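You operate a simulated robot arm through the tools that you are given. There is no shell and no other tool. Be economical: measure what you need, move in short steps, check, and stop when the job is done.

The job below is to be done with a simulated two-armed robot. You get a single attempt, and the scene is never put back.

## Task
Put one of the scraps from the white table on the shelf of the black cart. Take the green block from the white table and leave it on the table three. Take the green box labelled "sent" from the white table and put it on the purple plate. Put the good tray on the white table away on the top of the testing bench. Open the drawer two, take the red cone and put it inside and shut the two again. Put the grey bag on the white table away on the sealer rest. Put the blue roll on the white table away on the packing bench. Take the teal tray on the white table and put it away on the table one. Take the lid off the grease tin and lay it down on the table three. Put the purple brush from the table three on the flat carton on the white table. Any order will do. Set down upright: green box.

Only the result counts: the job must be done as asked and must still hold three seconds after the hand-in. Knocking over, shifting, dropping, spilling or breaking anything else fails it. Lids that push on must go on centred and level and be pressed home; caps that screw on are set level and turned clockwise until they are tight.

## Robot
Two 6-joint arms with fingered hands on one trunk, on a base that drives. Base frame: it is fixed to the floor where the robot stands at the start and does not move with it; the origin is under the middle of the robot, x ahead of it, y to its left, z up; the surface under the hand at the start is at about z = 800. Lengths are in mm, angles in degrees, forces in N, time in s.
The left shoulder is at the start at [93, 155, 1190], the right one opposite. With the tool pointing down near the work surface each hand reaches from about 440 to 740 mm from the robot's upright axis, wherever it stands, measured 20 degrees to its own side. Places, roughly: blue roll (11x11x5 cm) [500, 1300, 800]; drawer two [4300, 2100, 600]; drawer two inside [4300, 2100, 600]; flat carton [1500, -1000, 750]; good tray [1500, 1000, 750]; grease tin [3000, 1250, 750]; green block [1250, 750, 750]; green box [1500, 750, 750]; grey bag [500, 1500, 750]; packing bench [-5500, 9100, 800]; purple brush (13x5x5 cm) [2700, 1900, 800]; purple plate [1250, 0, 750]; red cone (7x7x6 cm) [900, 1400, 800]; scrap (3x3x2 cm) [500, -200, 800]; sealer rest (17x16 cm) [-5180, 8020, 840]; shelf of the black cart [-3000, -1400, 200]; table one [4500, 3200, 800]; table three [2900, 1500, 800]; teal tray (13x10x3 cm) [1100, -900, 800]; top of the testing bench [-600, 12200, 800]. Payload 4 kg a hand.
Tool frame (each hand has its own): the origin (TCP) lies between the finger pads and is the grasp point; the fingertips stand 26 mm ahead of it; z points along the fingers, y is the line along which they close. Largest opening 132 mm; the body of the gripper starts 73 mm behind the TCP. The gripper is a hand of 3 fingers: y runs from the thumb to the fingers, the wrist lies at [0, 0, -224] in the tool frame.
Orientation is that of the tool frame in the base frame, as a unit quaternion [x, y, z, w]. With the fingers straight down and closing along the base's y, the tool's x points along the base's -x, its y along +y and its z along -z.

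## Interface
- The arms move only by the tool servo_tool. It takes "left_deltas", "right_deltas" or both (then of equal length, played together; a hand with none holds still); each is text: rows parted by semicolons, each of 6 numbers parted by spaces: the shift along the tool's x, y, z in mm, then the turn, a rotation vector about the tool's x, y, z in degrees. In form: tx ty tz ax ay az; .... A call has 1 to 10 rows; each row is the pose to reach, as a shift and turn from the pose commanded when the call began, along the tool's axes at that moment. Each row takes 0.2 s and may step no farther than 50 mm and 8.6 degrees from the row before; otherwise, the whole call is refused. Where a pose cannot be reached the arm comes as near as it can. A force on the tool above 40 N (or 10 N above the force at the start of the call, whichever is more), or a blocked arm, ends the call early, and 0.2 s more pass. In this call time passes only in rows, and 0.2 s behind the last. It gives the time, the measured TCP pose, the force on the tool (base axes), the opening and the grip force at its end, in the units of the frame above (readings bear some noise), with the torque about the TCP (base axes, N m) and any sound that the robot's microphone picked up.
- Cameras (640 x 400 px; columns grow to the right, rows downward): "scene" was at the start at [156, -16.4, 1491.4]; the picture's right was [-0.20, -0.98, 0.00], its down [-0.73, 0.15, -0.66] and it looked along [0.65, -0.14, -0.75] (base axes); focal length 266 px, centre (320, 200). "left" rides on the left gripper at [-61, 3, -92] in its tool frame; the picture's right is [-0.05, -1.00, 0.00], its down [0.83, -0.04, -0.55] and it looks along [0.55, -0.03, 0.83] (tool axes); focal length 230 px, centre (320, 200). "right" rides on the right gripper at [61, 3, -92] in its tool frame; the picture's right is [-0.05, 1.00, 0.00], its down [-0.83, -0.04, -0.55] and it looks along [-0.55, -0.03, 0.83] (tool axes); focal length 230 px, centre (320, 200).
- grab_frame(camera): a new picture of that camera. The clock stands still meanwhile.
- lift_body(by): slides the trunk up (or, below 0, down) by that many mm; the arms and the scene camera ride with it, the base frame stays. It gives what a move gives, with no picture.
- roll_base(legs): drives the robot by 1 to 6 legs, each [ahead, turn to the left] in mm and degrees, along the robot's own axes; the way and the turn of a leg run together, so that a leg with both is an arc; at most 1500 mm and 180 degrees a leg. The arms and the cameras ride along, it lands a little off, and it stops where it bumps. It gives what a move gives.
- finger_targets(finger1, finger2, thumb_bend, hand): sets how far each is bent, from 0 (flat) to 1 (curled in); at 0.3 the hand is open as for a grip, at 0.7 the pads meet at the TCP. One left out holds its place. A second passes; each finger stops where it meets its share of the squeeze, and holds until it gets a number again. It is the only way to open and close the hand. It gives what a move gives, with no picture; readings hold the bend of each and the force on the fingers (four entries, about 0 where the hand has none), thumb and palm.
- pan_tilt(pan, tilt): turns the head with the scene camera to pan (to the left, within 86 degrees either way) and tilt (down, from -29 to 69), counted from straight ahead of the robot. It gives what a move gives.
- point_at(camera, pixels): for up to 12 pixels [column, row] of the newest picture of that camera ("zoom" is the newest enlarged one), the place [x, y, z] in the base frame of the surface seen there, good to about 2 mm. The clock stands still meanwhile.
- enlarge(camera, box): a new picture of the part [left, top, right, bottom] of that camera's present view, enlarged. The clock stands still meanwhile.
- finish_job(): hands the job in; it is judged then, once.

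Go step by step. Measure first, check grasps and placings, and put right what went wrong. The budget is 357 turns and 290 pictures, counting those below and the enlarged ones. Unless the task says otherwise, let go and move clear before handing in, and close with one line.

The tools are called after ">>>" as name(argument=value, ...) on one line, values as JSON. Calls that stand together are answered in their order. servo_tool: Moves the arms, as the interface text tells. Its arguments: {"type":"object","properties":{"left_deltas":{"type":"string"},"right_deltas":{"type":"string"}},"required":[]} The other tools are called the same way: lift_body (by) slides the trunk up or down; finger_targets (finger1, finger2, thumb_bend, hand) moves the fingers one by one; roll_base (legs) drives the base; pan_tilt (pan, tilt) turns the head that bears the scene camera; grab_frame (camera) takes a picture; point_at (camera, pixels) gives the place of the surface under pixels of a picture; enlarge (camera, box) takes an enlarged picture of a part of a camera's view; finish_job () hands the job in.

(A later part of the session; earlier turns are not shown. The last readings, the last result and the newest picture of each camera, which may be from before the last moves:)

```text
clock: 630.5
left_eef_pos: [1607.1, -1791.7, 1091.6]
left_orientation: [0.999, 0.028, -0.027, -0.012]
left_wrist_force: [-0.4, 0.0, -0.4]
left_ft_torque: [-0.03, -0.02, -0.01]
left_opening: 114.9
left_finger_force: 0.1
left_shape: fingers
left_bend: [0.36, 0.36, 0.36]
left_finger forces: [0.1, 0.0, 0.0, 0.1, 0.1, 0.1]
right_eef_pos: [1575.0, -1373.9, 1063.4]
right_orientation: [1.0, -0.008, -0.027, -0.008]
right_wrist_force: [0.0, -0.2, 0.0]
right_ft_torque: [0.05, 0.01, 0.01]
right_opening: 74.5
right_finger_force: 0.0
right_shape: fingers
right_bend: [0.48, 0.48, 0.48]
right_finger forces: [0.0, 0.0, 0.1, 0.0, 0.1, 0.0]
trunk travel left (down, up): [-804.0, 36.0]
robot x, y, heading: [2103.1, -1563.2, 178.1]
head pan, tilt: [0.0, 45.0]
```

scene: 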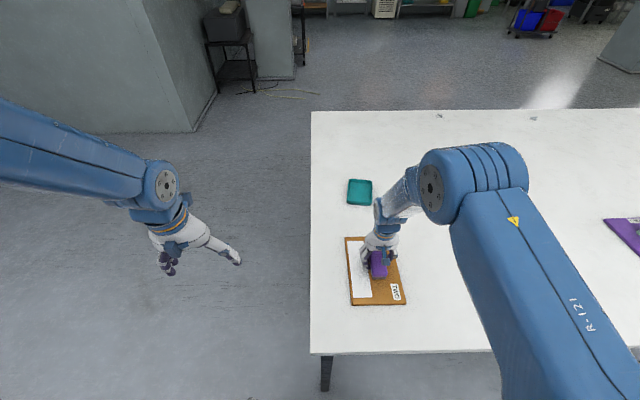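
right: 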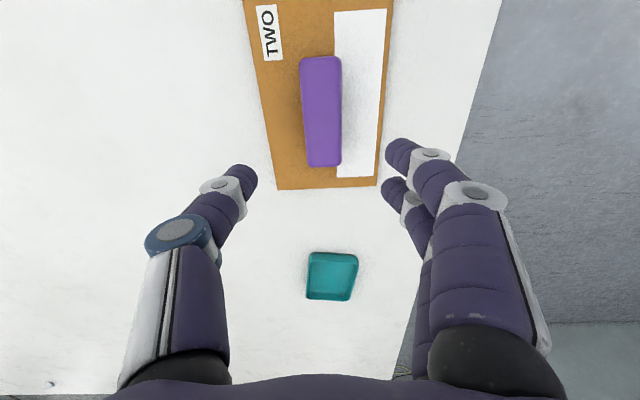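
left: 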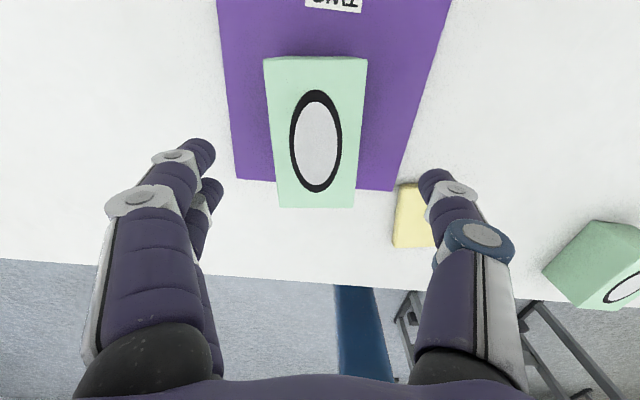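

>>> roll_base(legs=[[850, 0]])

>>> roll_base(legs=[[0, -88]])

>>> grab_frame(camera="left")

```text
clock: 635.1
left_eef_pos: [777.4, -1773.2, 1100.2]
left_orientation: [0.999, 0.032, -0.036, -0.013]
left_wrist_force: [0.5, 0.1, -0.4]
left_ft_torque: [-0.01, 0.01, -0.04]
left_opening: 114.6
left_finger_force: 0.1
left_shape: fingers
left_bend: [0.36, 0.36, 0.36]
left_finger forces: [0.0, 0.0, 0.1, 0.1, 0.1, 0.0]
right_eef_pos: [739.4, -1354.9, 1073.2]
right_orientation: [0.999, -0.005, -0.036, -0.009]
right_wrist_force: [0.3, -0.1, 0.0]
right_ft_torque: [0.0, 0.02, 0.03]
right_opening: 74.7
right_finger_force: 0.0
right_shape: fingers
right_bend: [0.48, 0.48, 0.48]
right_finger forces: [0.1, 0.0, 0.1, 0.0, 0.1, 0.0]
trunk travel left (down, up): [-804.0, 36.0]
robot x, y, heading: [1255.4, -1541.6, 178.8]
head pan, tilt: [0.0, 45.0]
```

```text
clock: 639.6
left_eef_pos: [1025.9, -1081.5, 1108.3]
left_orientation: [0.725, -0.687, -0.021, -0.041]
left_wrist_force: [-0.9, 1.1, -0.1]
left_ft_torque: [-0.01, -0.04, 0.02]
left_opening: 115.0
left_finger_force: 0.1
left_shape: fingers
left_bend: [0.36, 0.36, 0.36]
left_finger forces: [0.0, 0.0, 0.0, 0.1, 0.0, 0.1]
right_eef_pos: [1445.1, -1045.1, 1082.4]
right_orientation: [-0.699, 0.713, 0.025, 0.039]
right_wrist_force: [-0.1, 0.6, 0.1]
right_ft_torque: [-0.02, 0.02, 0.01]
right_opening: 74.5
right_finger_force: 0.0
right_shape: fingers
right_bend: [0.48, 0.48, 0.48]
right_finger forces: [0.0, 0.0, 0.0, 0.0, 0.0, 0.0]
trunk travel left (down, up): [-804.0, 36.0]
robot x, y, heading: [1243.2, -1544.9, 88.5]
head pan, tilt: [0.0, 45.0]
```

```text
123 pictures are left
```

left: 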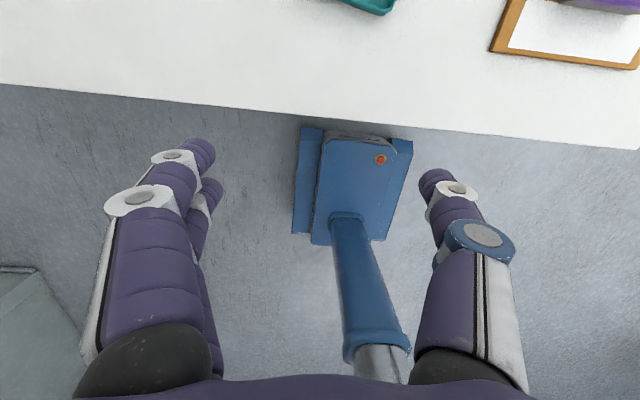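

>>> roll_base(legs=[[90, 0]])

>>> finger_targets(hand="left", finger1=0.15, finger2=0.15, thumb_bend=0.15)

>>> servo_tool(left_deltas="-20 -6 25 -0.5 2 1.5; -40 -12 50 -1 4 3; -60 -18 75 -1.6 5 4.5; -80 -24 105 -1.6 5 4.5; -95 -30 140 -1.6 5 4.5; -95 -30 140 -1.6 5 4.5")

>>> grab_frame(camera="left")

```text
clock: 640.7
left_eef_pos: [1023.4, -1029.3, 1123.0]
left_orientation: [0.726, -0.685, -0.033, -0.053]
left_wrist_force: [-0.2, -0.3, 0.2]
left_ft_torque: [0.02, -0.02, 0.0]
left_opening: 114.8
left_finger_force: 0.1
left_shape: fingers
left_bend: [0.36, 0.36, 0.36]
left_finger forces: [0.0, 0.1, 0.0, 0.0, 0.1, 0.0]
right_eef_pos: [1442.8, -991.8, 1098.7]
right_orientation: [-0.7, 0.711, 0.035, 0.052]
right_wrist_force: [-0.2, -0.5, 0.9]
right_ft_torque: [0.06, -0.03, 0.0]
right_opening: 74.3
right_finger_force: 0.0
right_shape: fingers
right_bend: [0.48, 0.48, 0.48]
right_finger forces: [0.0, 0.0, 0.0, 0.0, 0.1, 0.0]
trunk travel left (down, up): [-804.0, 36.0]
robot x, y, heading: [1242.4, -1457.1, 88.3]
head pan, tilt: [0.0, 45.0]
```

```text
clock: 641.7
left_eef_pos: [1027.2, -1036.0, 1124.1]
left_orientation: [0.726, -0.684, -0.035, -0.055]
left_wrist_force: [0.1, -1.3, -0.1]
left_ft_torque: [0.07, -0.01, -0.03]
left_opening: 164.4
left_finger_force: 0.0
left_shape: fingers
left_bend: [0.15, 0.15, 0.15]
left_finger forces: [0.1, 0.0, 0.0, 0.1, 0.1, 0.0]
right_eef_pos: [1447.4, -996.4, 1102.7]
right_orientation: [-0.7, 0.711, 0.038, 0.055]
right_wrist_force: [-0.5, 0.0, 0.1]
right_ft_torque: [0.08, -0.04, -0.02]
right_opening: 74.6
right_finger_force: 0.1
right_shape: fingers
right_bend: [0.48, 0.48, 0.48]
right_finger forces: [0.0, 0.1, 0.0, 0.0, 0.0, 0.0]
trunk travel left (down, up): [-804.0, 36.0]
robot x, y, heading: [1247.2, -1456.2, 88.6]
head pan, tilt: [0.0, 45.0]
```

```text
clock: 643.1
left_eef_pos: [1050.9, -916.0, 997.4]
left_orientation: [-0.701, 0.713, 0.015, 0.012]
left_wrist_force: [0.4, -0.1, -0.2]
left_ft_torque: [0.01, 0.0, -0.03]
left_opening: 164.4
left_finger_force: 0.1
left_shape: fingers
left_bend: [0.15, 0.15, 0.15]
left_finger forces: [0.0, 0.0, 0.1, 0.0, 0.1, 0.0]
right_eef_pos: [1449.3, -993.2, 1099.3]
right_orientation: [-0.699, 0.712, 0.037, 0.053]
right_wrist_force: [0.3, -0.1, 0.0]
right_ft_torque: [0.03, -0.01, 0.01]
right_opening: 74.4
right_finger_force: 0.0
right_shape: fingers
right_bend: [0.48, 0.48, 0.48]
right_finger forces: [0.0, 0.0, 0.0, 0.0, 0.0, 0.1]
trunk travel left (down, up): [-804.0, 36.0]
robot x, y, heading: [1241.5, -1453.7, 88.6]
head pan, tilt: [0.0, 45.0]
```

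```text
122 pictures are left
```

left: 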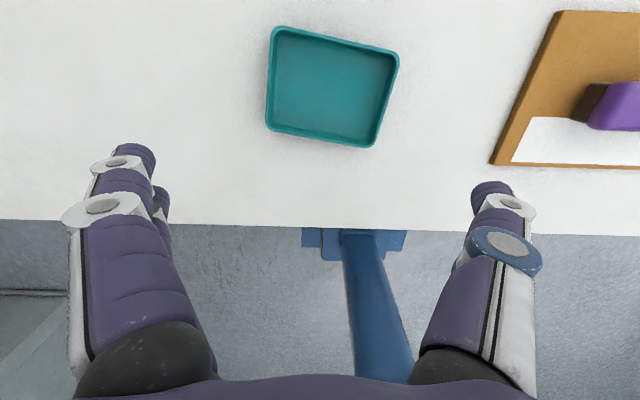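

>>> point_at(camera="left", pixels=[[273, 30], [397, 57], [375, 144], [267, 127], [270, 80], [388, 100], [330, 42], [320, 138], [330, 90]])

```text
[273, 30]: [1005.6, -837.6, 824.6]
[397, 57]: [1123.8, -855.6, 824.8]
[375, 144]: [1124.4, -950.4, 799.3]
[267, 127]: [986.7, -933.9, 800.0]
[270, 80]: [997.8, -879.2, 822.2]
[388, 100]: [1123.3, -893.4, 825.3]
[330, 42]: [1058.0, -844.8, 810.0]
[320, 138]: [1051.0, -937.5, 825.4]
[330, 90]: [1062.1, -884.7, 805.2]
```

Tray: centre (1061,−893), ~122×94 mm, rim z 825, rotated ~8°. Aligning and descending.

>>> servo_tool(left_deltas="-6 -3 30 0 1 3; -12 -6 65 0 2.2 6; -18 -8 100 0 2.2 8.6; -20 -10 125 0 2.2 8.6; -20 -10 125 0 2.2 8.6")

>>> grab_frame(camera="left")

```text
clock: 644.3
left_eef_pos: [1063.2, -894.6, 870.9]
left_orientation: [-0.645, 0.764, 0.001, -0.003]
left_wrist_force: [0.5, 0.2, 0.4]
left_ft_torque: [0.0, -0.04, -0.02]
left_opening: 164.2
left_finger_force: 0.0
left_shape: fingers
left_bend: [0.15, 0.15, 0.15]
left_finger forces: [0.0, 0.0, 0.1, 0.0, 0.0, 0.0]
right_eef_pos: [1447.7, -993.7, 1099.4]
right_orientation: [-0.699, 0.712, 0.037, 0.053]
right_wrist_force: [0.4, -0.3, -0.1]
right_ft_torque: [0.03, 0.01, -0.02]
right_opening: 74.4
right_finger_force: 0.2
right_shape: fingers
right_bend: [0.48, 0.48, 0.48]
right_finger forces: [0.0, 0.0, 0.0, 0.0, 0.0, 0.0]
trunk travel left (down, up): [-804.0, 36.0]
robot x, y, heading: [1242.6, -1453.0, 88.6]
head pan, tilt: [0.0, 45.0]
```

```text
121 pictures are left
```

left: 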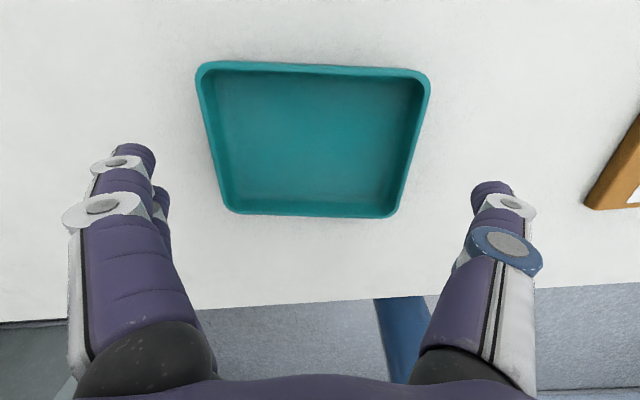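

>>> servo_tool(left_deltas="0 0 20 0 0 0; 0 0 38 0 0 0; 0 0 38 0 0 0")

>>> finger_targets(hand="left", finger1=0.45, finger2=0.45, thumb_bend=0.45)

>>> grab_frame(camera="left")

```text
clock: 645.1
left_eef_pos: [1062.2, -894.3, 834.2]
left_orientation: [-0.645, 0.764, 0.003, -0.002]
left_wrist_force: [-0.3, 0.5, 0.0]
left_ft_torque: [-0.03, -0.03, -0.01]
left_opening: 164.4
left_finger_force: 0.0
left_shape: fingers
left_bend: [0.15, 0.15, 0.15]
left_finger forces: [0.0, 0.0, 0.1, 0.1, 0.0, 0.1]
right_eef_pos: [1447.6, -994.8, 1100.0]
right_orientation: [-0.699, 0.712, 0.036, 0.054]
right_wrist_force: [-0.6, -0.3, -0.8]
right_ft_torque: [-0.01, -0.01, -0.03]
right_opening: 74.3
right_finger_force: 0.0
right_shape: fingers
right_bend: [0.48, 0.48, 0.48]
right_finger forces: [0.0, 0.1, 0.1, 0.1, 0.0, 0.0]
trunk travel left (down, up): [-804.0, 36.0]
robot x, y, heading: [1244.8, -1456.4, 88.8]
head pan, tilt: [0.0, 45.0]
```

```text
clock: 646.1
left_eef_pos: [1062.9, -895.0, 834.4]
left_orientation: [-0.645, 0.765, 0.002, -0.001]
left_wrist_force: [-2.0, 0.6, 3.8]
left_ft_torque: [-0.05, -0.24, 0.03]
left_opening: 130.2
left_finger_force: 21.6
left_shape: fingers
left_bend: [0.34, 0.34, 0.37]
left_finger forces: [11.0, 10.8, 0.0, 0.1, 20.7, 0.0]
right_eef_pos: [1449.1, -993.5, 1097.7]
right_orientation: [-0.699, 0.712, 0.036, 0.053]
right_wrist_force: [0.0, 0.8, -0.1]
right_ft_torque: [0.0, -0.01, 0.0]
right_opening: 74.5
right_finger_force: 0.0
right_shape: fingers
right_bend: [0.48, 0.48, 0.48]
right_finger forces: [0.0, 0.1, 0.1, 0.1, 0.0, 0.0]
trunk travel left (down, up): [-804.0, 36.0]
robot x, y, heading: [1245.1, -1453.0, 88.7]
head pan, tilt: [0.0, 45.0]
```

```text
120 pictures are left
```

left: 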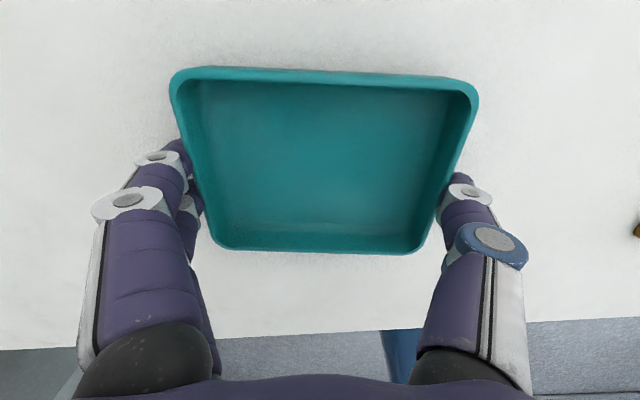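

Gripped (21 N, 130 mm). Lifting and checking.

>>> servo_tool(left_deltas="0 0 -20 0 0 0; 0 0 -55 0 0 0; 0 0 -95 0 0 0; 0 0 -135 0 0 0; 0 0 -170 0 0 0", right_deltas="-20 0 10 0 2.5 0; -40 0 20 0 5 0; -60 0 30 0 7 0; -80 0 40 0 7 0; -80 0 40 0 7 0")

>>> grab_frame(camera="left")

```text
clock: 647.3
left_eef_pos: [1062.5, -891.7, 1003.0]
left_orientation: [-0.645, 0.764, 0.002, -0.002]
left_wrist_force: [0.1, 0.2, 0.5]
left_ft_torque: [-0.01, -0.01, -0.05]
left_opening: 130.1
left_finger_force: 21.3
left_shape: fingers
left_bend: [0.34, 0.34, 0.37]
left_finger forces: [10.8, 10.6, 0.0, 0.0, 20.4, 0.1]
right_eef_pos: [1451.5, -910.7, 1071.4]
right_orientation: [-0.7, 0.714, -0.007, 0.01]
right_wrist_force: [-0.8, 0.3, -0.2]
right_ft_torque: [0.0, 0.0, -0.03]
right_opening: 74.6
right_finger_force: 0.1
right_shape: fingers
right_bend: [0.48, 0.48, 0.48]
right_finger forces: [0.0, 0.0, 0.0, 0.0, 0.0, 0.1]
trunk travel left (down, up): [-804.0, 36.0]
robot x, y, heading: [1242.9, -1453.3, 88.7]
head pan, tilt: [0.0, 45.0]
```

```text
119 pictures are left
```

left: 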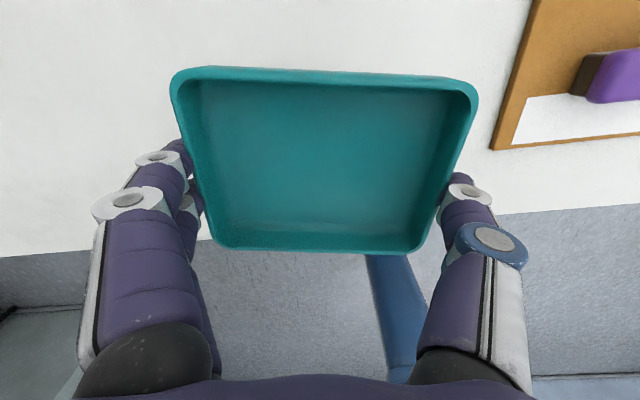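

The teal tray is secure. Backing away and driving back to the aisle for the good tray.

>>> roll_base(legs=[[-110, 0]])

>>> roll_base(legs=[[0, -89]])

>>> roll_base(legs=[[870, 0]])

>>> roll_base(legs=[[0, 90]])

```text
clock: 648.5
left_eef_pos: [1059.5, -988.0, 994.5]
left_orientation: [-0.645, 0.764, -0.004, -0.008]
left_wrist_force: [-0.5, 0.9, -1.9]
left_ft_torque: [-0.07, 0.0, -0.03]
left_opening: 129.7
left_finger_force: 21.2
left_shape: fingers
left_bend: [0.34, 0.34, 0.37]
left_finger forces: [10.8, 10.7, 0.0, 0.1, 20.5, 0.0]
right_eef_pos: [1447.8, -1005.8, 1062.8]
right_orientation: [-0.7, 0.714, -0.011, 0.003]
right_wrist_force: [0.2, 1.4, -0.8]
right_ft_torque: [-0.03, 0.02, -0.01]
right_opening: 74.6
right_finger_force: 0.0
right_shape: fingers
right_bend: [0.48, 0.48, 0.48]
right_finger forces: [0.1, 0.0, 0.0, 0.0, 0.1, 0.1]
trunk travel left (down, up): [-804.0, 36.0]
robot x, y, heading: [1242.9, -1566.4, 88.7]
head pan, tilt: [0.0, 45.0]
```

```text
clock: 652.9
left_eef_pos: [1785.4, -1367.9, 1011.1]
left_orientation: [0.074, 0.997, 0.005, 0.007]
left_wrist_force: [1.1, -0.1, -1.1]
left_ft_torque: [0.04, -0.02, -0.02]
left_opening: 129.2
left_finger_force: 19.9
left_shape: fingers
left_bend: [0.34, 0.34, 0.37]
left_finger forces: [10.4, 10.3, 0.0, 0.1, 19.8, 0.0]
right_eef_pos: [1772.9, -1757.5, 1077.6]
right_orientation: [-0.001, 1.0, -0.012, 0.009]
right_wrist_force: [0.5, 1.0, -0.8]
right_ft_torque: [-0.01, -0.03, -0.02]
right_opening: 74.5
right_finger_force: 0.0
right_shape: fingers
right_bend: [0.48, 0.48, 0.48]
right_finger forces: [0.1, 0.0, 0.0, 0.0, 0.0, 0.0]
trunk travel left (down, up): [-804.0, 36.0]
robot x, y, heading: [1241.0, -1546.6, -0.0]
head pan, tilt: [0.0, 45.0]
```

```text
clock: 657.5
left_eef_pos: [2640.6, -1370.4, 1019.9]
left_orientation: [0.074, 0.997, 0.006, 0.016]
left_wrist_force: [-0.6, 0.0, -0.1]
left_ft_torque: [-0.02, -0.02, 0.0]
left_opening: 129.3
left_finger_force: 20.9
left_shape: fingers
left_bend: [0.34, 0.34, 0.37]
left_finger forces: [10.8, 10.5, 0.0, 0.0, 20.4, 0.1]
right_eef_pos: [2624.9, -1761.9, 1088.3]
right_orientation: [0.0, 1.0, -0.012, 0.018]
right_wrist_force: [0.3, 0.4, -0.1]
right_ft_torque: [-0.01, -0.01, -0.02]
right_opening: 74.5
right_finger_force: 0.1
right_shape: fingers
right_bend: [0.48, 0.48, 0.48]
right_finger forces: [0.1, 0.0, 0.0, 0.1, 0.0, 0.0]
trunk travel left (down, up): [-804.0, 36.0]
robot x, y, heading: [2116.3, -1549.4, -0.4]
head pan, tilt: [0.0, 45.0]
```

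```text
clock: 662.1
left_eef_pos: [1926.1, -1042.3, 1028.6]
left_orientation: [-0.659, 0.751, 0.022, 0.012]
left_wrist_force: [0.1, 0.7, 0.1]
left_ft_torque: [0.0, 0.01, -0.01]
left_opening: 129.2
left_finger_force: 19.6
left_shape: fingers
left_bend: [0.34, 0.34, 0.37]
left_finger forces: [9.9, 9.8, 0.0, 0.0, 18.9, 0.0]
right_eef_pos: [2319.2, -1051.3, 1096.3]
right_orientation: [0.712, -0.702, -0.011, -0.027]
right_wrist_force: [-0.3, -0.3, 0.2]
right_ft_torque: [-0.02, -0.03, -0.04]
right_opening: 74.4
right_finger_force: 0.0
right_shape: fingers
right_bend: [0.48, 0.48, 0.48]
right_finger forces: [0.0, 0.0, 0.1, 0.1, 0.1, 0.0]
trunk travel left (down, up): [-804.0, 36.0]
robot x, y, heading: [2125.6, -1550.2, 90.6]
head pan, tilt: [0.0, 45.0]
```

>>> roll_base(legs=[[1180, 0], [1180, 0]])

>>> servo_tool(left_deltas="-15 0 0 0 1 0; -30 0 0 0 2 0; -45 0 0 0 3 0", right_deltas="-20 0 0 0 1.5 0; -40 0 0 0 3 0; -60 0 0 0 4 0")

>>> roll_base(legs=[[0, 90]])

>>> grab_frame(camera="scene")

```text
clock: 673.7
left_eef_pos: [1917.7, 1300.1, 1038.2]
left_orientation: [-0.656, 0.754, 0.03, 0.018]
left_wrist_force: [1.2, -1.0, -1.3]
left_ft_torque: [-0.01, 0.0, 0.02]
left_opening: 128.9
left_finger_force: 19.1
left_shape: fingers
left_bend: [0.35, 0.35, 0.37]
left_finger forces: [10.3, 10.1, 0.0, 0.0, 19.4, 0.0]
right_eef_pos: [2314.0, 1285.7, 1104.2]
right_orientation: [0.707, -0.706, -0.017, -0.036]
right_wrist_force: [-0.5, 0.2, -0.2]
right_ft_torque: [0.0, -0.03, 0.0]
right_opening: 74.8
right_finger_force: 0.0
right_shape: fingers
right_bend: [0.48, 0.48, 0.48]
right_finger forces: [0.0, 0.1, 0.0, 0.0, 0.0, 0.0]
trunk travel left (down, up): [-804.0, 36.0]
robot x, y, heading: [2118.7, 811.7, 90.0]
head pan, tilt: [0.0, 45.0]
```

```text
clock: 674.5
left_eef_pos: [1924.2, 1327.2, 1049.2]
left_orientation: [-0.657, 0.754, 0.021, 0.002]
left_wrist_force: [-0.2, 0.1, 0.6]
left_ft_torque: [-0.03, 0.01, 0.01]
left_opening: 129.1
left_finger_force: 20.0
left_shape: fingers
left_bend: [0.35, 0.35, 0.37]
left_finger forces: [10.2, 10.2, 0.0, 0.1, 19.4, 0.0]
right_eef_pos: [2315.4, 1325.3, 1118.3]
right_orientation: [-0.706, 0.708, -0.001, 0.016]
right_wrist_force: [-0.1, -1.3, -0.5]
right_ft_torque: [0.01, -0.01, 0.03]
right_opening: 74.6
right_finger_force: 0.0
right_shape: fingers
right_bend: [0.48, 0.48, 0.48]
right_finger forces: [0.0, 0.0, 0.1, 0.0, 0.0, 0.0]
trunk travel left (down, up): [-804.0, 36.0]
robot x, y, heading: [2118.4, 809.6, 89.9]
head pan, tilt: [0.0, 45.0]
```

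```text
clock: 678.9
left_eef_pos: [1589.5, 642.7, 1048.5]
left_orientation: [0.996, -0.091, -0.017, 0.011]
left_wrist_force: [0.6, -0.3, 0.1]
left_ft_torque: [0.0, 0.0, 0.0]
left_opening: 128.8
left_finger_force: 17.6
left_shape: fingers
left_bend: [0.35, 0.35, 0.37]
left_finger forces: [9.5, 9.3, 0.2, 0.1, 17.8, 0.0]
right_eef_pos: [1608.0, 1032.5, 1118.8]
right_orientation: [1.0, -0.025, -0.011, -0.013]
right_wrist_force: [0.4, -0.6, 0.8]
right_ft_torque: [0.02, 0.01, 0.0]
right_opening: 74.4
right_finger_force: 0.1
right_shape: fingers
right_bend: [0.48, 0.48, 0.48]
right_finger forces: [0.0, 0.0, 0.0, 0.1, 0.0, 0.0]
trunk travel left (down, up): [-804.0, 36.0]
robot x, y, heading: [2117.2, 822.6, 177.4]
head pan, tilt: [0.0, 45.0]
```

```text
118 pictures are left
```

scene: 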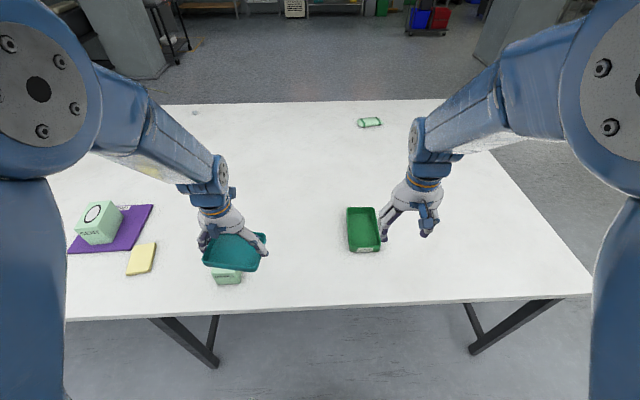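

>>> enlarge(camera="scene", box=[310, 190, 430, 265])

>>> point_at(camera="scene", pixels=[[349, 209], [374, 208], [379, 250], [350, 251], [362, 228], [349, 230], [377, 230]])

>>> finger_targets(hand="left", finger1=0.48, finger2=0.48, thumb_bend=0.48)

>>> finger_targets(hand="right", finger1=0.15, finger2=0.15, thumb_bend=0.15)

```text
5.33 times, centred on (370, 228) of scene
```

zoom: 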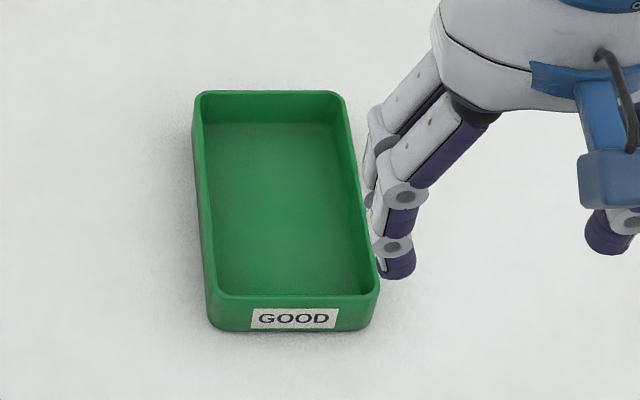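

```text
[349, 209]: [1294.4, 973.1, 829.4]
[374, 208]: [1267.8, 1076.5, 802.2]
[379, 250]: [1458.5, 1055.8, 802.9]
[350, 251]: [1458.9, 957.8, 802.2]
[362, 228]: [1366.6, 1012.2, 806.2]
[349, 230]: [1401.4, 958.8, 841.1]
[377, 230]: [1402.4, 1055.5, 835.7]
```

```text
clock: 679.9
left_eef_pos: [1608.5, 641.1, 1059.2]
left_orientation: [0.995, -0.092, -0.026, 0.013]
left_wrist_force: [0.3, 0.8, -1.0]
left_ft_torque: [0.0, 0.0, 0.03]
left_opening: 128.5
left_finger_force: 21.8
left_shape: fingers
left_bend: [0.33, 0.33, 0.38]
left_finger forces: [11.5, 11.3, 0.0, 0.0, 21.6, 0.0]
right_eef_pos: [1630.2, 1033.7, 1126.0]
right_orientation: [0.999, -0.025, -0.02, -0.015]
right_wrist_force: [0.0, 0.3, 0.7]
right_ft_torque: [-0.04, -0.01, 0.01]
right_opening: 74.7
right_finger_force: 0.1
right_shape: fingers
right_bend: [0.48, 0.48, 0.48]
right_finger forces: [0.1, 0.0, 0.0, 0.0, 0.0, 0.1]
trunk travel left (down, up): [-804.0, 36.0]
robot x, y, heading: [2114.7, 826.6, 177.3]
head pan, tilt: [0.0, 45.0]
```

```text
clock: 680.9
left_eef_pos: [1607.4, 639.9, 1058.7]
left_orientation: [0.995, -0.091, -0.026, 0.013]
left_wrist_force: [1.1, 0.2, -0.9]
left_ft_torque: [-0.01, -0.03, -0.01]
left_opening: 128.7
left_finger_force: 22.0
left_shape: fingers
left_bend: [0.33, 0.33, 0.38]
left_finger forces: [11.5, 11.1, 0.0, 0.0, 21.6, 0.1]
right_eef_pos: [1628.3, 1032.3, 1126.9]
right_orientation: [0.999, -0.025, -0.019, -0.015]
right_wrist_force: [-0.7, 1.0, 0.3]
right_ft_torque: [0.03, 0.0, 0.0]
right_opening: 164.3
right_finger_force: 0.0
right_shape: fingers
right_bend: [0.15, 0.15, 0.15]
right_finger forces: [0.0, 0.0, 0.1, 0.0, 0.0, 0.0]
trunk travel left (down, up): [-804.0, 36.0]
robot x, y, heading: [2115.2, 823.6, 177.3]
head pan, tilt: [0.0, 45.0]
```

It reads GOOD; centre ≈ (1372,1010), rim z≈838, ~98 mm wide. Driving 120 mm closer.

>>> roll_base(legs=[[120, 0]])

>>> servo_tool(right_deltas="-24 6 30 0 1 1; -48 12 60 0 2.2 2; -72 18 90 0 2.2 3; -96 24 120 0 2.2 4; -118 30 145 0 2.2 4.6; -135 34 165 0 2.2 4.6; -135 34 165 0 2.2 4.6")

>>> grab_frame(camera="right")

```text
clock: 682.1
left_eef_pos: [1497.8, 646.9, 1063.0]
left_orientation: [0.995, -0.092, -0.031, 0.012]
left_wrist_force: [0.3, 0.0, -0.6]
left_ft_torque: [-0.02, 0.0, -0.01]
left_opening: 128.4
left_finger_force: 22.2
left_shape: fingers
left_bend: [0.33, 0.33, 0.38]
left_finger forces: [11.4, 11.2, 0.0, 0.0, 21.7, 0.0]
right_eef_pos: [1518.4, 1037.5, 1131.8]
right_orientation: [0.999, -0.025, -0.024, -0.015]
right_wrist_force: [-0.7, -0.2, 0.4]
right_ft_torque: [-0.02, -0.03, 0.03]
right_opening: 164.5
right_finger_force: 0.1
right_shape: fingers
right_bend: [0.15, 0.15, 0.15]
right_finger forces: [0.0, 0.0, 0.1, 0.0, 0.0, 0.0]
trunk travel left (down, up): [-804.0, 36.0]
robot x, y, heading: [1992.5, 829.2, 177.5]
head pan, tilt: [0.0, 45.0]
```

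```text
clock: 683.7
left_eef_pos: [1498.8, 646.3, 1064.2]
left_orientation: [0.995, -0.091, -0.032, 0.012]
left_wrist_force: [0.4, 1.1, 0.0]
left_ft_torque: [0.0, 0.0, -0.01]
left_opening: 128.6
left_finger_force: 21.8
left_shape: fingers
left_bend: [0.33, 0.33, 0.38]
left_finger forces: [11.5, 11.3, 0.0, 0.0, 21.6, 0.0]
right_eef_pos: [1374.2, 1015.6, 973.0]
right_orientation: [0.998, -0.066, -0.005, -0.014]
right_wrist_force: [0.0, 0.2, -0.5]
right_ft_torque: [0.01, -0.02, 0.03]
right_opening: 164.6
right_finger_force: 0.1
right_shape: fingers
right_bend: [0.15, 0.15, 0.15]
right_finger forces: [0.0, 0.0, 0.0, 0.0, 0.1, 0.0]
trunk travel left (down, up): [-804.0, 36.0]
robot x, y, heading: [1996.1, 828.3, 177.4]
head pan, tilt: [0.0, 45.0]
```

```text
116 pictures are left
```

right: 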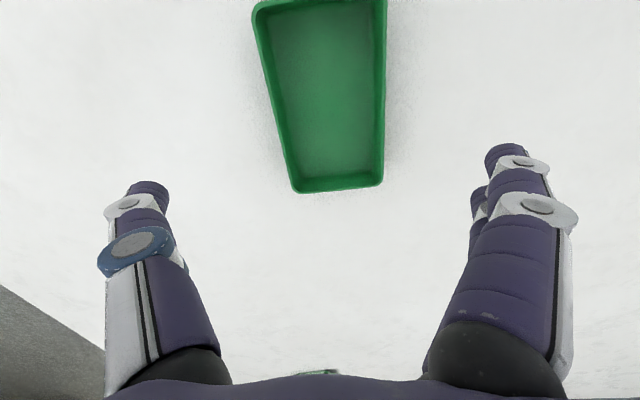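

>>> point_at(camera="right", pixels=[[295, 187], [381, 182], [258, 12], [383, 5], [278, 95], [386, 90]])

```text
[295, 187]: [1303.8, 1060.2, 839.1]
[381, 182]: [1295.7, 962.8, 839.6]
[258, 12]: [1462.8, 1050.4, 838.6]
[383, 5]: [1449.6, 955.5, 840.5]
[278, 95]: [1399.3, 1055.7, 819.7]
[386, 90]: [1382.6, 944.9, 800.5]
```

Tray centre (1378,1007), rim z 839, axis 176.9°. Undoing the rotation and descending.

>>> servo_tool(right_deltas="2 4 30 0 0 -2.2; 4 9 60 0 0.6 -4.5; 4 9 90 0 0.6 -4.5; 4 9 118 0 0.6 -4.5; 4 9 118 0 0.6 -4.5")

>>> grab_frame(camera="right")

```text
clock: 684.4
left_eef_pos: [1519.9, 641.9, 1073.7]
left_orientation: [0.995, -0.09, -0.043, 0.015]
left_wrist_force: [-0.5, 0.6, -0.6]
left_ft_torque: [0.03, 0.01, 0.01]
left_opening: 128.5
left_finger_force: 22.3
left_shape: fingers
left_bend: [0.33, 0.33, 0.38]
left_finger forces: [11.5, 11.6, 0.0, 0.0, 21.8, 0.0]
right_eef_pos: [1393.8, 1006.9, 925.6]
right_orientation: [0.999, -0.029, -0.012, -0.016]
right_wrist_force: [0.9, -0.2, -0.4]
right_ft_torque: [0.0, 0.03, -0.01]
right_opening: 164.2
right_finger_force: 0.1
right_shape: fingers
right_bend: [0.15, 0.15, 0.15]
right_finger forces: [0.0, 0.0, 0.1, 0.0, 0.1, 0.0]
trunk travel left (down, up): [-804.0, 36.0]
robot x, y, heading: [1993.5, 831.6, 177.5]
head pan, tilt: [0.0, 45.0]
stopped in row 3 (right hand): the arm was blocked; the commanded pose is now the measured one
```

```text
115 pictures are left
```

right: 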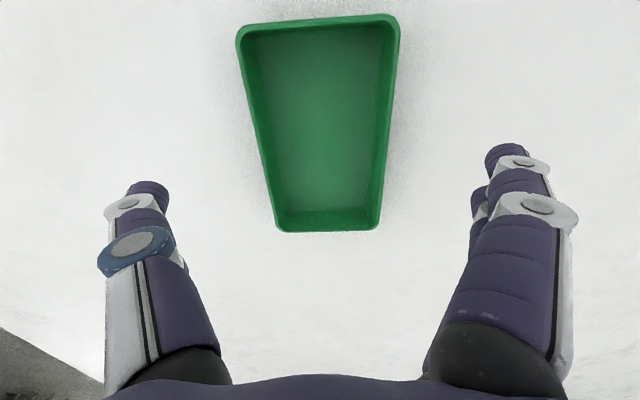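

Aligned; the arm is at its reach so I'll lower with the trunk.

>>> lift_body(by=-82)

>>> grab_frame(camera="right")

```text
clock: 685.5
left_eef_pos: [1518.8, 642.7, 991.8]
left_orientation: [0.995, -0.091, -0.042, 0.013]
left_wrist_force: [0.1, 0.9, -1.3]
left_ft_torque: [-0.01, 0.01, 0.01]
left_opening: 128.8
left_finger_force: 22.5
left_shape: fingers
left_bend: [0.33, 0.33, 0.38]
left_finger forces: [11.5, 11.5, 0.0, 0.1, 21.9, 0.1]
right_eef_pos: [1392.6, 1008.2, 840.4]
right_orientation: [0.999, -0.029, -0.01, -0.015]
right_wrist_force: [0.2, 1.5, -0.1]
right_ft_torque: [-0.04, -0.01, 0.01]
right_opening: 164.6
right_finger_force: 0.1
right_shape: fingers
right_bend: [0.15, 0.15, 0.15]
right_finger forces: [0.1, 0.0, 0.1, 0.1, 0.0, 0.0]
trunk travel left (down, up): [-722.0, 118.0]
robot x, y, heading: [1994.2, 829.2, 177.4]
head pan, tilt: [0.0, 45.0]
```

```text
114 pictures are left
```

right: 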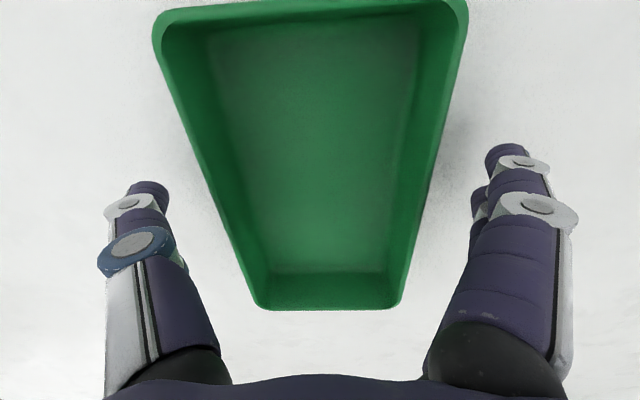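

>>> lift_body(by=-5)

>>> finger_targets(hand="right", finger1=0.52, finger2=0.52, thumb_bend=0.52)

>>> lift_body(by=150)

>>> grab_frame(camera="right")

```text
clock: 686.1
left_eef_pos: [1518.6, 643.0, 984.8]
left_orientation: [0.995, -0.091, -0.041, 0.014]
left_wrist_force: [-0.4, 0.3, -1.1]
left_ft_torque: [0.04, 0.01, 0.02]
left_opening: 128.6
left_finger_force: 22.5
left_shape: fingers
left_bend: [0.33, 0.33, 0.38]
left_finger forces: [11.5, 11.4, 0.0, 0.0, 21.8, 0.1]
right_eef_pos: [1391.9, 1007.4, 836.1]
right_orientation: [0.999, -0.029, -0.01, -0.015]
right_wrist_force: [0.2, 0.7, 0.4]
right_ft_torque: [-0.01, 0.0, -0.01]
right_opening: 164.5
right_finger_force: 0.1
right_shape: fingers
right_bend: [0.15, 0.15, 0.15]
right_finger forces: [0.1, 0.0, 0.0, 0.0, 0.0, 0.0]
trunk travel left (down, up): [-717.0, 123.0]
robot x, y, heading: [1993.4, 827.5, 177.4]
head pan, tilt: [0.0, 45.0]
```

```text
clock: 687.1
left_eef_pos: [1518.2, 643.2, 984.6]
left_orientation: [0.995, -0.09, -0.041, 0.014]
left_wrist_force: [-0.5, -0.9, -0.5]
left_ft_torque: [-0.04, -0.01, 0.0]
left_opening: 128.5
left_finger_force: 22.3
left_shape: fingers
left_bend: [0.33, 0.33, 0.38]
left_finger forces: [11.6, 11.5, 0.0, 0.0, 21.8, 0.1]
right_eef_pos: [1392.3, 1007.0, 835.3]
right_orientation: [0.999, -0.029, -0.01, -0.015]
right_wrist_force: [1.0, 0.5, 2.6]
right_ft_torque: [-0.18, 0.03, 0.01]
right_opening: 105.1
right_finger_force: 25.3
right_shape: fingers
right_bend: [0.4, 0.4, 0.45]
right_finger forces: [12.3, 12.4, 0.0, 0.0, 25.6, 0.0]
trunk travel left (down, up): [-717.0, 123.0]
robot x, y, heading: [1996.9, 828.8, 177.3]
head pan, tilt: [0.0, 45.0]
```

```text
clock: 688.6
left_eef_pos: [1517.7, 642.5, 1108.4]
left_orientation: [0.995, -0.09, -0.041, 0.015]
left_wrist_force: [-0.3, -0.1, -0.4]
left_ft_torque: [0.05, -0.01, -0.02]
left_opening: 128.8
left_finger_force: 22.3
left_shape: fingers
left_bend: [0.33, 0.33, 0.38]
left_finger forces: [11.6, 11.5, 0.0, 0.0, 21.9, 0.1]
right_eef_pos: [1391.9, 1006.2, 957.0]
right_orientation: [0.999, -0.03, -0.01, -0.015]
right_wrist_force: [0.3, 0.4, -1.2]
right_ft_torque: [-0.01, -0.02, 0.01]
right_opening: 105.1
right_finger_force: 25.5
right_shape: fingers
right_bend: [0.4, 0.4, 0.45]
right_finger forces: [12.4, 12.3, 0.0, 0.1, 25.4, 0.1]
right hand out of reach, approached as far as the arm can: row 1
trunk travel left (down, up): [-840.0, 0.0]
robot x, y, heading: [1994.3, 825.9, 177.5]
head pan, tilt: [0.0, 45.0]
```

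```text
113 pictures are left
```

right: 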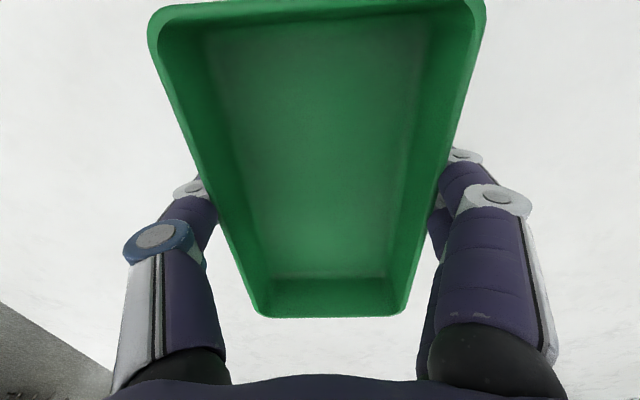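

Both trays are held. Backing off and heading for table one.

>>> servo_tool(left_deltas="-20 0 0 0 1.5 0; -40 0 10 0 3 0; -60 0 20 0 4.5 0; -70 0 30 0 4.5 0")

>>> roll_base(legs=[[-115, 0]])

>>> roll_base(legs=[[0, -87.5]])

```text
clock: 689.6
left_eef_pos: [1447.8, 655.5, 1084.6]
left_orientation: [0.996, -0.09, -0.002, 0.018]
left_wrist_force: [0.6, -0.1, -0.7]
left_ft_torque: [-0.04, -0.03, 0.02]
left_opening: 128.5
left_finger_force: 23.0
left_shape: fingers
left_bend: [0.33, 0.33, 0.38]
left_finger forces: [11.5, 11.4, 0.0, 0.0, 21.7, 0.0]
right_eef_pos: [1393.1, 1008.1, 957.6]
right_orientation: [0.999, -0.029, -0.01, -0.015]
right_wrist_force: [0.6, -0.2, -1.1]
right_ft_torque: [0.02, -0.02, -0.02]
right_opening: 105.2
right_finger_force: 25.5
right_shape: fingers
right_bend: [0.4, 0.4, 0.45]
right_finger forces: [12.5, 12.5, 0.0, 0.0, 25.4, 0.1]
trunk travel left (down, up): [-840.0, 0.0]
robot x, y, heading: [1995.4, 829.3, 177.3]
head pan, tilt: [0.0, 45.0]
```

```text
clock: 690.8
left_eef_pos: [1557.7, 650.3, 1081.4]
left_orientation: [0.996, -0.09, 0.001, 0.018]
left_wrist_force: [-0.2, 1.2, -0.9]
left_ft_torque: [0.01, -0.01, -0.02]
left_opening: 128.7
left_finger_force: 22.0
left_shape: fingers
left_bend: [0.33, 0.33, 0.38]
left_finger forces: [11.5, 11.4, 0.0, 0.0, 21.8, 0.0]
right_eef_pos: [1501.1, 1001.6, 954.7]
right_orientation: [0.999, -0.028, -0.007, -0.015]
right_wrist_force: [0.2, -0.6, -1.4]
right_ft_torque: [-0.02, -0.05, -0.02]
right_opening: 105.3
right_finger_force: 25.1
right_shape: fingers
right_bend: [0.4, 0.4, 0.45]
right_finger forces: [12.5, 12.5, 0.0, 0.1, 25.4, 0.0]
trunk travel left (down, up): [-840.0, 0.0]
robot x, y, heading: [2112.9, 823.7, 177.5]
head pan, tilt: [0.0, 45.0]
```

```text
clock: 692.2
left_eef_pos: [1598.1, 719.6, 1112.2]
left_orientation: [0.986, -0.163, -0.032, 0.018]
left_wrist_force: [-0.1, -0.3, 0.1]
left_ft_torque: [0.01, 0.0, 0.0]
left_opening: 128.5
left_finger_force: 22.5
left_shape: fingers
left_bend: [0.34, 0.34, 0.38]
left_finger forces: [11.4, 11.4, 0.0, 0.0, 21.7, 0.0]
right_eef_pos: [1590.0, 1087.2, 990.1]
right_orientation: [0.993, -0.111, -0.037, -0.026]
right_wrist_force: [0.8, 1.4, -1.9]
right_ft_torque: [-0.01, -0.02, 0.0]
right_opening: 105.0
right_finger_force: 24.7
right_shape: fingers
right_bend: [0.4, 0.4, 0.46]
right_finger forces: [12.3, 12.2, 0.0, 0.0, 24.9, 0.0]
trunk travel left (down, up): [-840.0, 0.0]
robot x, y, heading: [2114.9, 818.0, 168.8]
head pan, tilt: [0.0, 45.0]
stopped in leg 1: the robot was blocked; the commanded pose is now the measured one
```

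>>> servo_tool(right_deltas="-15 0 0 0 2 0; -30 0 0 0 4 0; -30 0 0 0 4 0", left_deltas="-10 0 0 0 2 0; -20 0 0 0 3.5 0; -20 0 0 0 3.5 0")

>>> roll_base(legs=[[0, -79]])

```text
clock: 693.0
left_eef_pos: [1583.2, 729.9, 1115.3]
left_orientation: [0.986, -0.163, -0.002, 0.024]
left_wrist_force: [-0.2, 0.4, -0.2]
left_ft_torque: [0.03, 0.02, 0.03]
left_opening: 128.6
left_finger_force: 22.1
left_shape: fingers
left_bend: [0.34, 0.34, 0.38]
left_finger forces: [11.5, 11.4, 0.1, 0.0, 21.8, 0.0]
right_eef_pos: [1563.3, 1092.5, 993.8]
right_orientation: [0.994, -0.111, -0.003, -0.019]
right_wrist_force: [0.5, 0.0, -1.5]
right_ft_torque: [-0.02, 0.0, 0.02]
right_opening: 105.0
right_finger_force: 24.1
right_shape: fingers
right_bend: [0.4, 0.4, 0.46]
right_finger forces: [12.2, 11.9, 0.0, 0.0, 24.6, 0.1]
trunk travel left (down, up): [-840.0, 0.0]
robot x, y, heading: [2109.1, 820.6, 168.8]
head pan, tilt: [0.0, 45.0]
```

```text
clock: 697.2
left_eef_pos: [1943.5, 1332.5, 1113.0]
left_orientation: [-0.636, 0.771, 0.016, -0.018]
left_wrist_force: [0.2, -0.6, -0.7]
left_ft_torque: [0.01, 0.02, 0.03]
left_opening: 128.0
left_finger_force: 20.6
left_shape: fingers
left_bend: [0.34, 0.34, 0.38]
left_finger forces: [10.6, 10.9, 0.0, 0.0, 20.4, 0.1]
right_eef_pos: [2302.4, 1402.4, 992.5]
right_orientation: [-0.677, 0.736, -0.012, 0.016]
right_wrist_force: [-0.7, -0.4, -0.6]
right_ft_torque: [-0.04, 0.02, 0.04]
right_opening: 104.7
right_finger_force: 23.2
right_shape: fingers
right_bend: [0.4, 0.4, 0.46]
right_finger forces: [11.8, 11.5, 0.0, 0.1, 23.7, 0.0]
trunk travel left (down, up): [-840.0, 0.0]
robot x, y, heading: [2096.0, 822.2, 86.7]
head pan, tilt: [0.0, 45.0]
```

>>> roll_base(legs=[[820, 3], [830, 0]])

>>> roll_base(legs=[[0, -67]])

>>> grab_frame(camera="scene")

```text
clock: 705.5
left_eef_pos: [1968.3, 2921.6, 1123.2]
left_orientation: [-0.652, 0.758, 0.024, -0.013]
left_wrist_force: [-0.3, 0.3, -0.9]
left_ft_torque: [0.02, 0.01, -0.01]
left_opening: 127.9
left_finger_force: 21.8
left_shape: fingers
left_bend: [0.34, 0.34, 0.39]
left_finger forces: [11.2, 11.1, 0.1, 0.0, 21.0, 0.1]
right_eef_pos: [2326.5, 3004.5, 1001.2]
right_orientation: [-0.69, 0.723, -0.005, 0.023]
right_wrist_force: [0.0, 0.6, -1.0]
right_ft_torque: [0.0, -0.02, 0.0]
right_opening: 104.4
right_finger_force: 24.4
right_shape: fingers
right_bend: [0.4, 0.4, 0.46]
right_finger forces: [12.3, 11.9, 0.0, 0.0, 24.6, 0.0]
trunk travel left (down, up): [-840.0, 0.0]
robot x, y, heading: [2134.5, 2439.2, 88.9]
head pan, tilt: [0.0, 45.0]
```

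```text
clock: 709.0
left_eef_pos: [2465.7, 2769.9, 1143.7]
left_orientation: [-0.138, 0.99, 0.015, 0.027]
left_wrist_force: [0.7, -0.4, -1.2]
left_ft_torque: [-0.05, 0.0, 0.01]
left_opening: 127.8
left_finger_force: 21.3
left_shape: fingers
left_bend: [0.34, 0.34, 0.39]
left_finger forces: [11.1, 11.2, 0.1, 0.0, 20.9, 0.0]
right_eef_pos: [2692.7, 2465.2, 1030.0]
right_orientation: [-0.176, 0.983, -0.015, 0.043]
right_wrist_force: [-0.4, 0.8, -1.1]
right_ft_torque: [-0.04, 0.03, 0.02]
right_opening: 104.5
right_finger_force: 24.5
right_shape: fingers
right_bend: [0.4, 0.4, 0.46]
right_finger forces: [12.1, 12.0, 0.1, 0.0, 24.7, 0.0]
trunk travel left (down, up): [-840.0, 0.0]
robot x, y, heading: [2135.7, 2449.1, 22.2]
head pan, tilt: [0.0, 45.0]
stopped in leg 1: the robot was blocked; the commanded pose is now the measured one
```

```text
112 pictures are left
```

scene: 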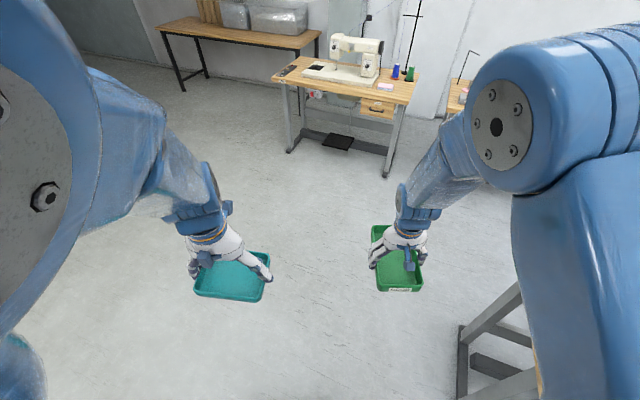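

>>> servo_tool(left_deltas="-25 0 10 0 1 0; -50 0 20 0 2 0; -75 0 30 0 2 0; -100 0 40 0 2 0; -110 0 50 0 2 0")

>>> roll_base(legs=[[1450, 0]])

>>> pan_tilt(pan=0, tilt=35)

>>> grab_frame(camera="scene")

```text
clock: 710.1
left_eef_pos: [2577.0, 2803.3, 1104.5]
left_orientation: [-0.134, 0.99, 0.028, 0.011]
left_wrist_force: [-0.2, -0.4, -0.9]
left_ft_torque: [-0.03, 0.01, -0.01]
left_opening: 128.0
left_finger_force: 21.5
left_shape: fingers
left_bend: [0.34, 0.34, 0.39]
left_finger forces: [11.0, 11.2, 0.0, 0.0, 20.8, 0.0]
right_eef_pos: [2694.2, 2467.2, 1030.8]
right_orientation: [-0.175, 0.983, -0.015, 0.043]
right_wrist_force: [1.2, 0.8, -1.4]
right_ft_torque: [0.0, 0.05, -0.01]
right_opening: 104.4
right_finger_force: 24.8
right_shape: fingers
right_bend: [0.4, 0.4, 0.46]
right_finger forces: [12.2, 12.1, 0.0, 0.0, 24.8, 0.1]
trunk travel left (down, up): [-840.0, 0.0]
robot x, y, heading: [2137.4, 2445.6, 22.1]
head pan, tilt: [0.0, 45.0]
```

```text
clock: 717.3
left_eef_pos: [3888.2, 3378.4, 1105.3]
left_orientation: [-0.15, 0.988, 0.028, 0.012]
left_wrist_force: [0.2, 0.3, -0.9]
left_ft_torque: [0.01, -0.01, -0.01]
left_opening: 127.9
left_finger_force: 20.7
left_shape: fingers
left_bend: [0.34, 0.34, 0.39]
left_finger forces: [10.9, 11.0, 0.0, 0.1, 20.6, 0.1]
right_eef_pos: [4016.0, 3047.7, 1031.9]
right_orientation: [-0.191, 0.981, -0.014, 0.044]
right_wrist_force: [0.4, 0.8, -1.9]
right_ft_torque: [-0.01, 0.02, -0.03]
right_opening: 104.5
right_finger_force: 24.9
right_shape: fingers
right_bend: [0.4, 0.4, 0.46]
right_finger forces: [12.1, 12.0, 0.0, 0.0, 24.5, 0.0]
trunk travel left (down, up): [-840.0, 0.0]
robot x, y, heading: [3461.0, 3010.3, 23.8]
head pan, tilt: [0.0, 45.0]
```

```text
clock: 718.0
left_eef_pos: [3870.7, 3372.2, 1114.5]
left_orientation: [-0.151, 0.988, 0.032, 0.02]
left_wrist_force: [0.6, 0.4, -0.7]
left_ft_torque: [-0.02, 0.02, 0.05]
left_opening: 127.5
left_finger_force: 20.8
left_shape: fingers
left_bend: [0.34, 0.34, 0.39]
left_finger forces: [10.8, 11.1, 0.1, 0.1, 20.6, 0.0]
right_eef_pos: [4003.1, 3038.7, 1038.9]
right_orientation: [-0.189, 0.98, -0.015, 0.052]
right_wrist_force: [-0.1, 0.0, -1.7]
right_ft_torque: [-0.01, 0.06, 0.0]
right_opening: 104.5
right_finger_force: 24.8
right_shape: fingers
right_bend: [0.4, 0.4, 0.46]
right_finger forces: [12.5, 12.2, 0.0, 0.1, 24.9, 0.0]
trunk travel left (down, up): [-840.0, 0.0]
robot x, y, heading: [3465.6, 3010.9, 23.7]
head pan, tilt: [0.0, 35.0]
```

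```text
111 pictures are left
```

scene: 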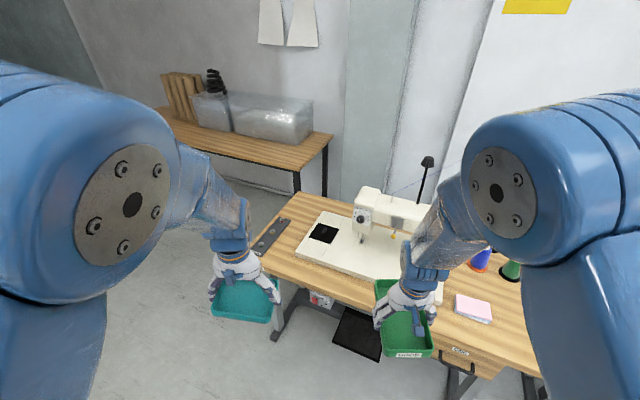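

Table one: free patches seem at (300,215) and (290,262). Measuring.

>>> point_at(camera="scene", pixels=[[300, 210], [295, 262], [262, 265], [330, 280], [297, 250], [320, 212], [285, 222], [258, 250], [360, 275], [350, 292], [458, 335], [440, 310]])

>>> enlarge(camera="scene", box=[230, 170, 530, 380])

```text
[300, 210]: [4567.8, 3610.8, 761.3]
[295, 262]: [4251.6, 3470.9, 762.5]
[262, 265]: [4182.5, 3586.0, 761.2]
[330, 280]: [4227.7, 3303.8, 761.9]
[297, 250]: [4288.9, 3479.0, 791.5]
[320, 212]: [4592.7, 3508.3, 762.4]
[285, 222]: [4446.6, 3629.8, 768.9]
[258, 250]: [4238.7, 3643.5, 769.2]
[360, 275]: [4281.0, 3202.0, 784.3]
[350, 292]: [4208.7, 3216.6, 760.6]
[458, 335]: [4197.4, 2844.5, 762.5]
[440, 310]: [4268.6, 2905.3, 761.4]
```

```text
1.90 times, centred on (380, 275) of scene
```

zoom: 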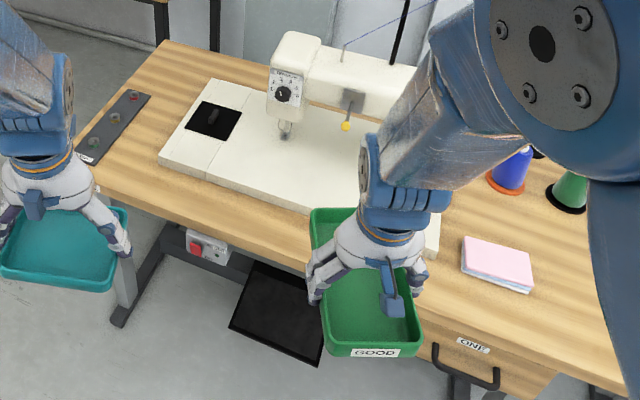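

>>> point_at(camera="scene", pixels=[[297, 258], [296, 252], [330, 262], [438, 303], [443, 296], [457, 308], [456, 296], [488, 322], [270, 253], [291, 222], [470, 330], [448, 318]])

```text
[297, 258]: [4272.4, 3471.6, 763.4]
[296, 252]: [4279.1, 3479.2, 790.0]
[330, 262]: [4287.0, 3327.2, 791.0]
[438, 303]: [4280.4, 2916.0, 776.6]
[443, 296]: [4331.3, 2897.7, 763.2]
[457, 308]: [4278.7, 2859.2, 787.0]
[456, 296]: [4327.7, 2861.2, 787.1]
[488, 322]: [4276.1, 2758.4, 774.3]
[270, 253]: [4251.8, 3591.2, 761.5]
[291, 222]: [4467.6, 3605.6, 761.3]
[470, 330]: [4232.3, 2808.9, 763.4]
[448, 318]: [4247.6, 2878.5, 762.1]
```

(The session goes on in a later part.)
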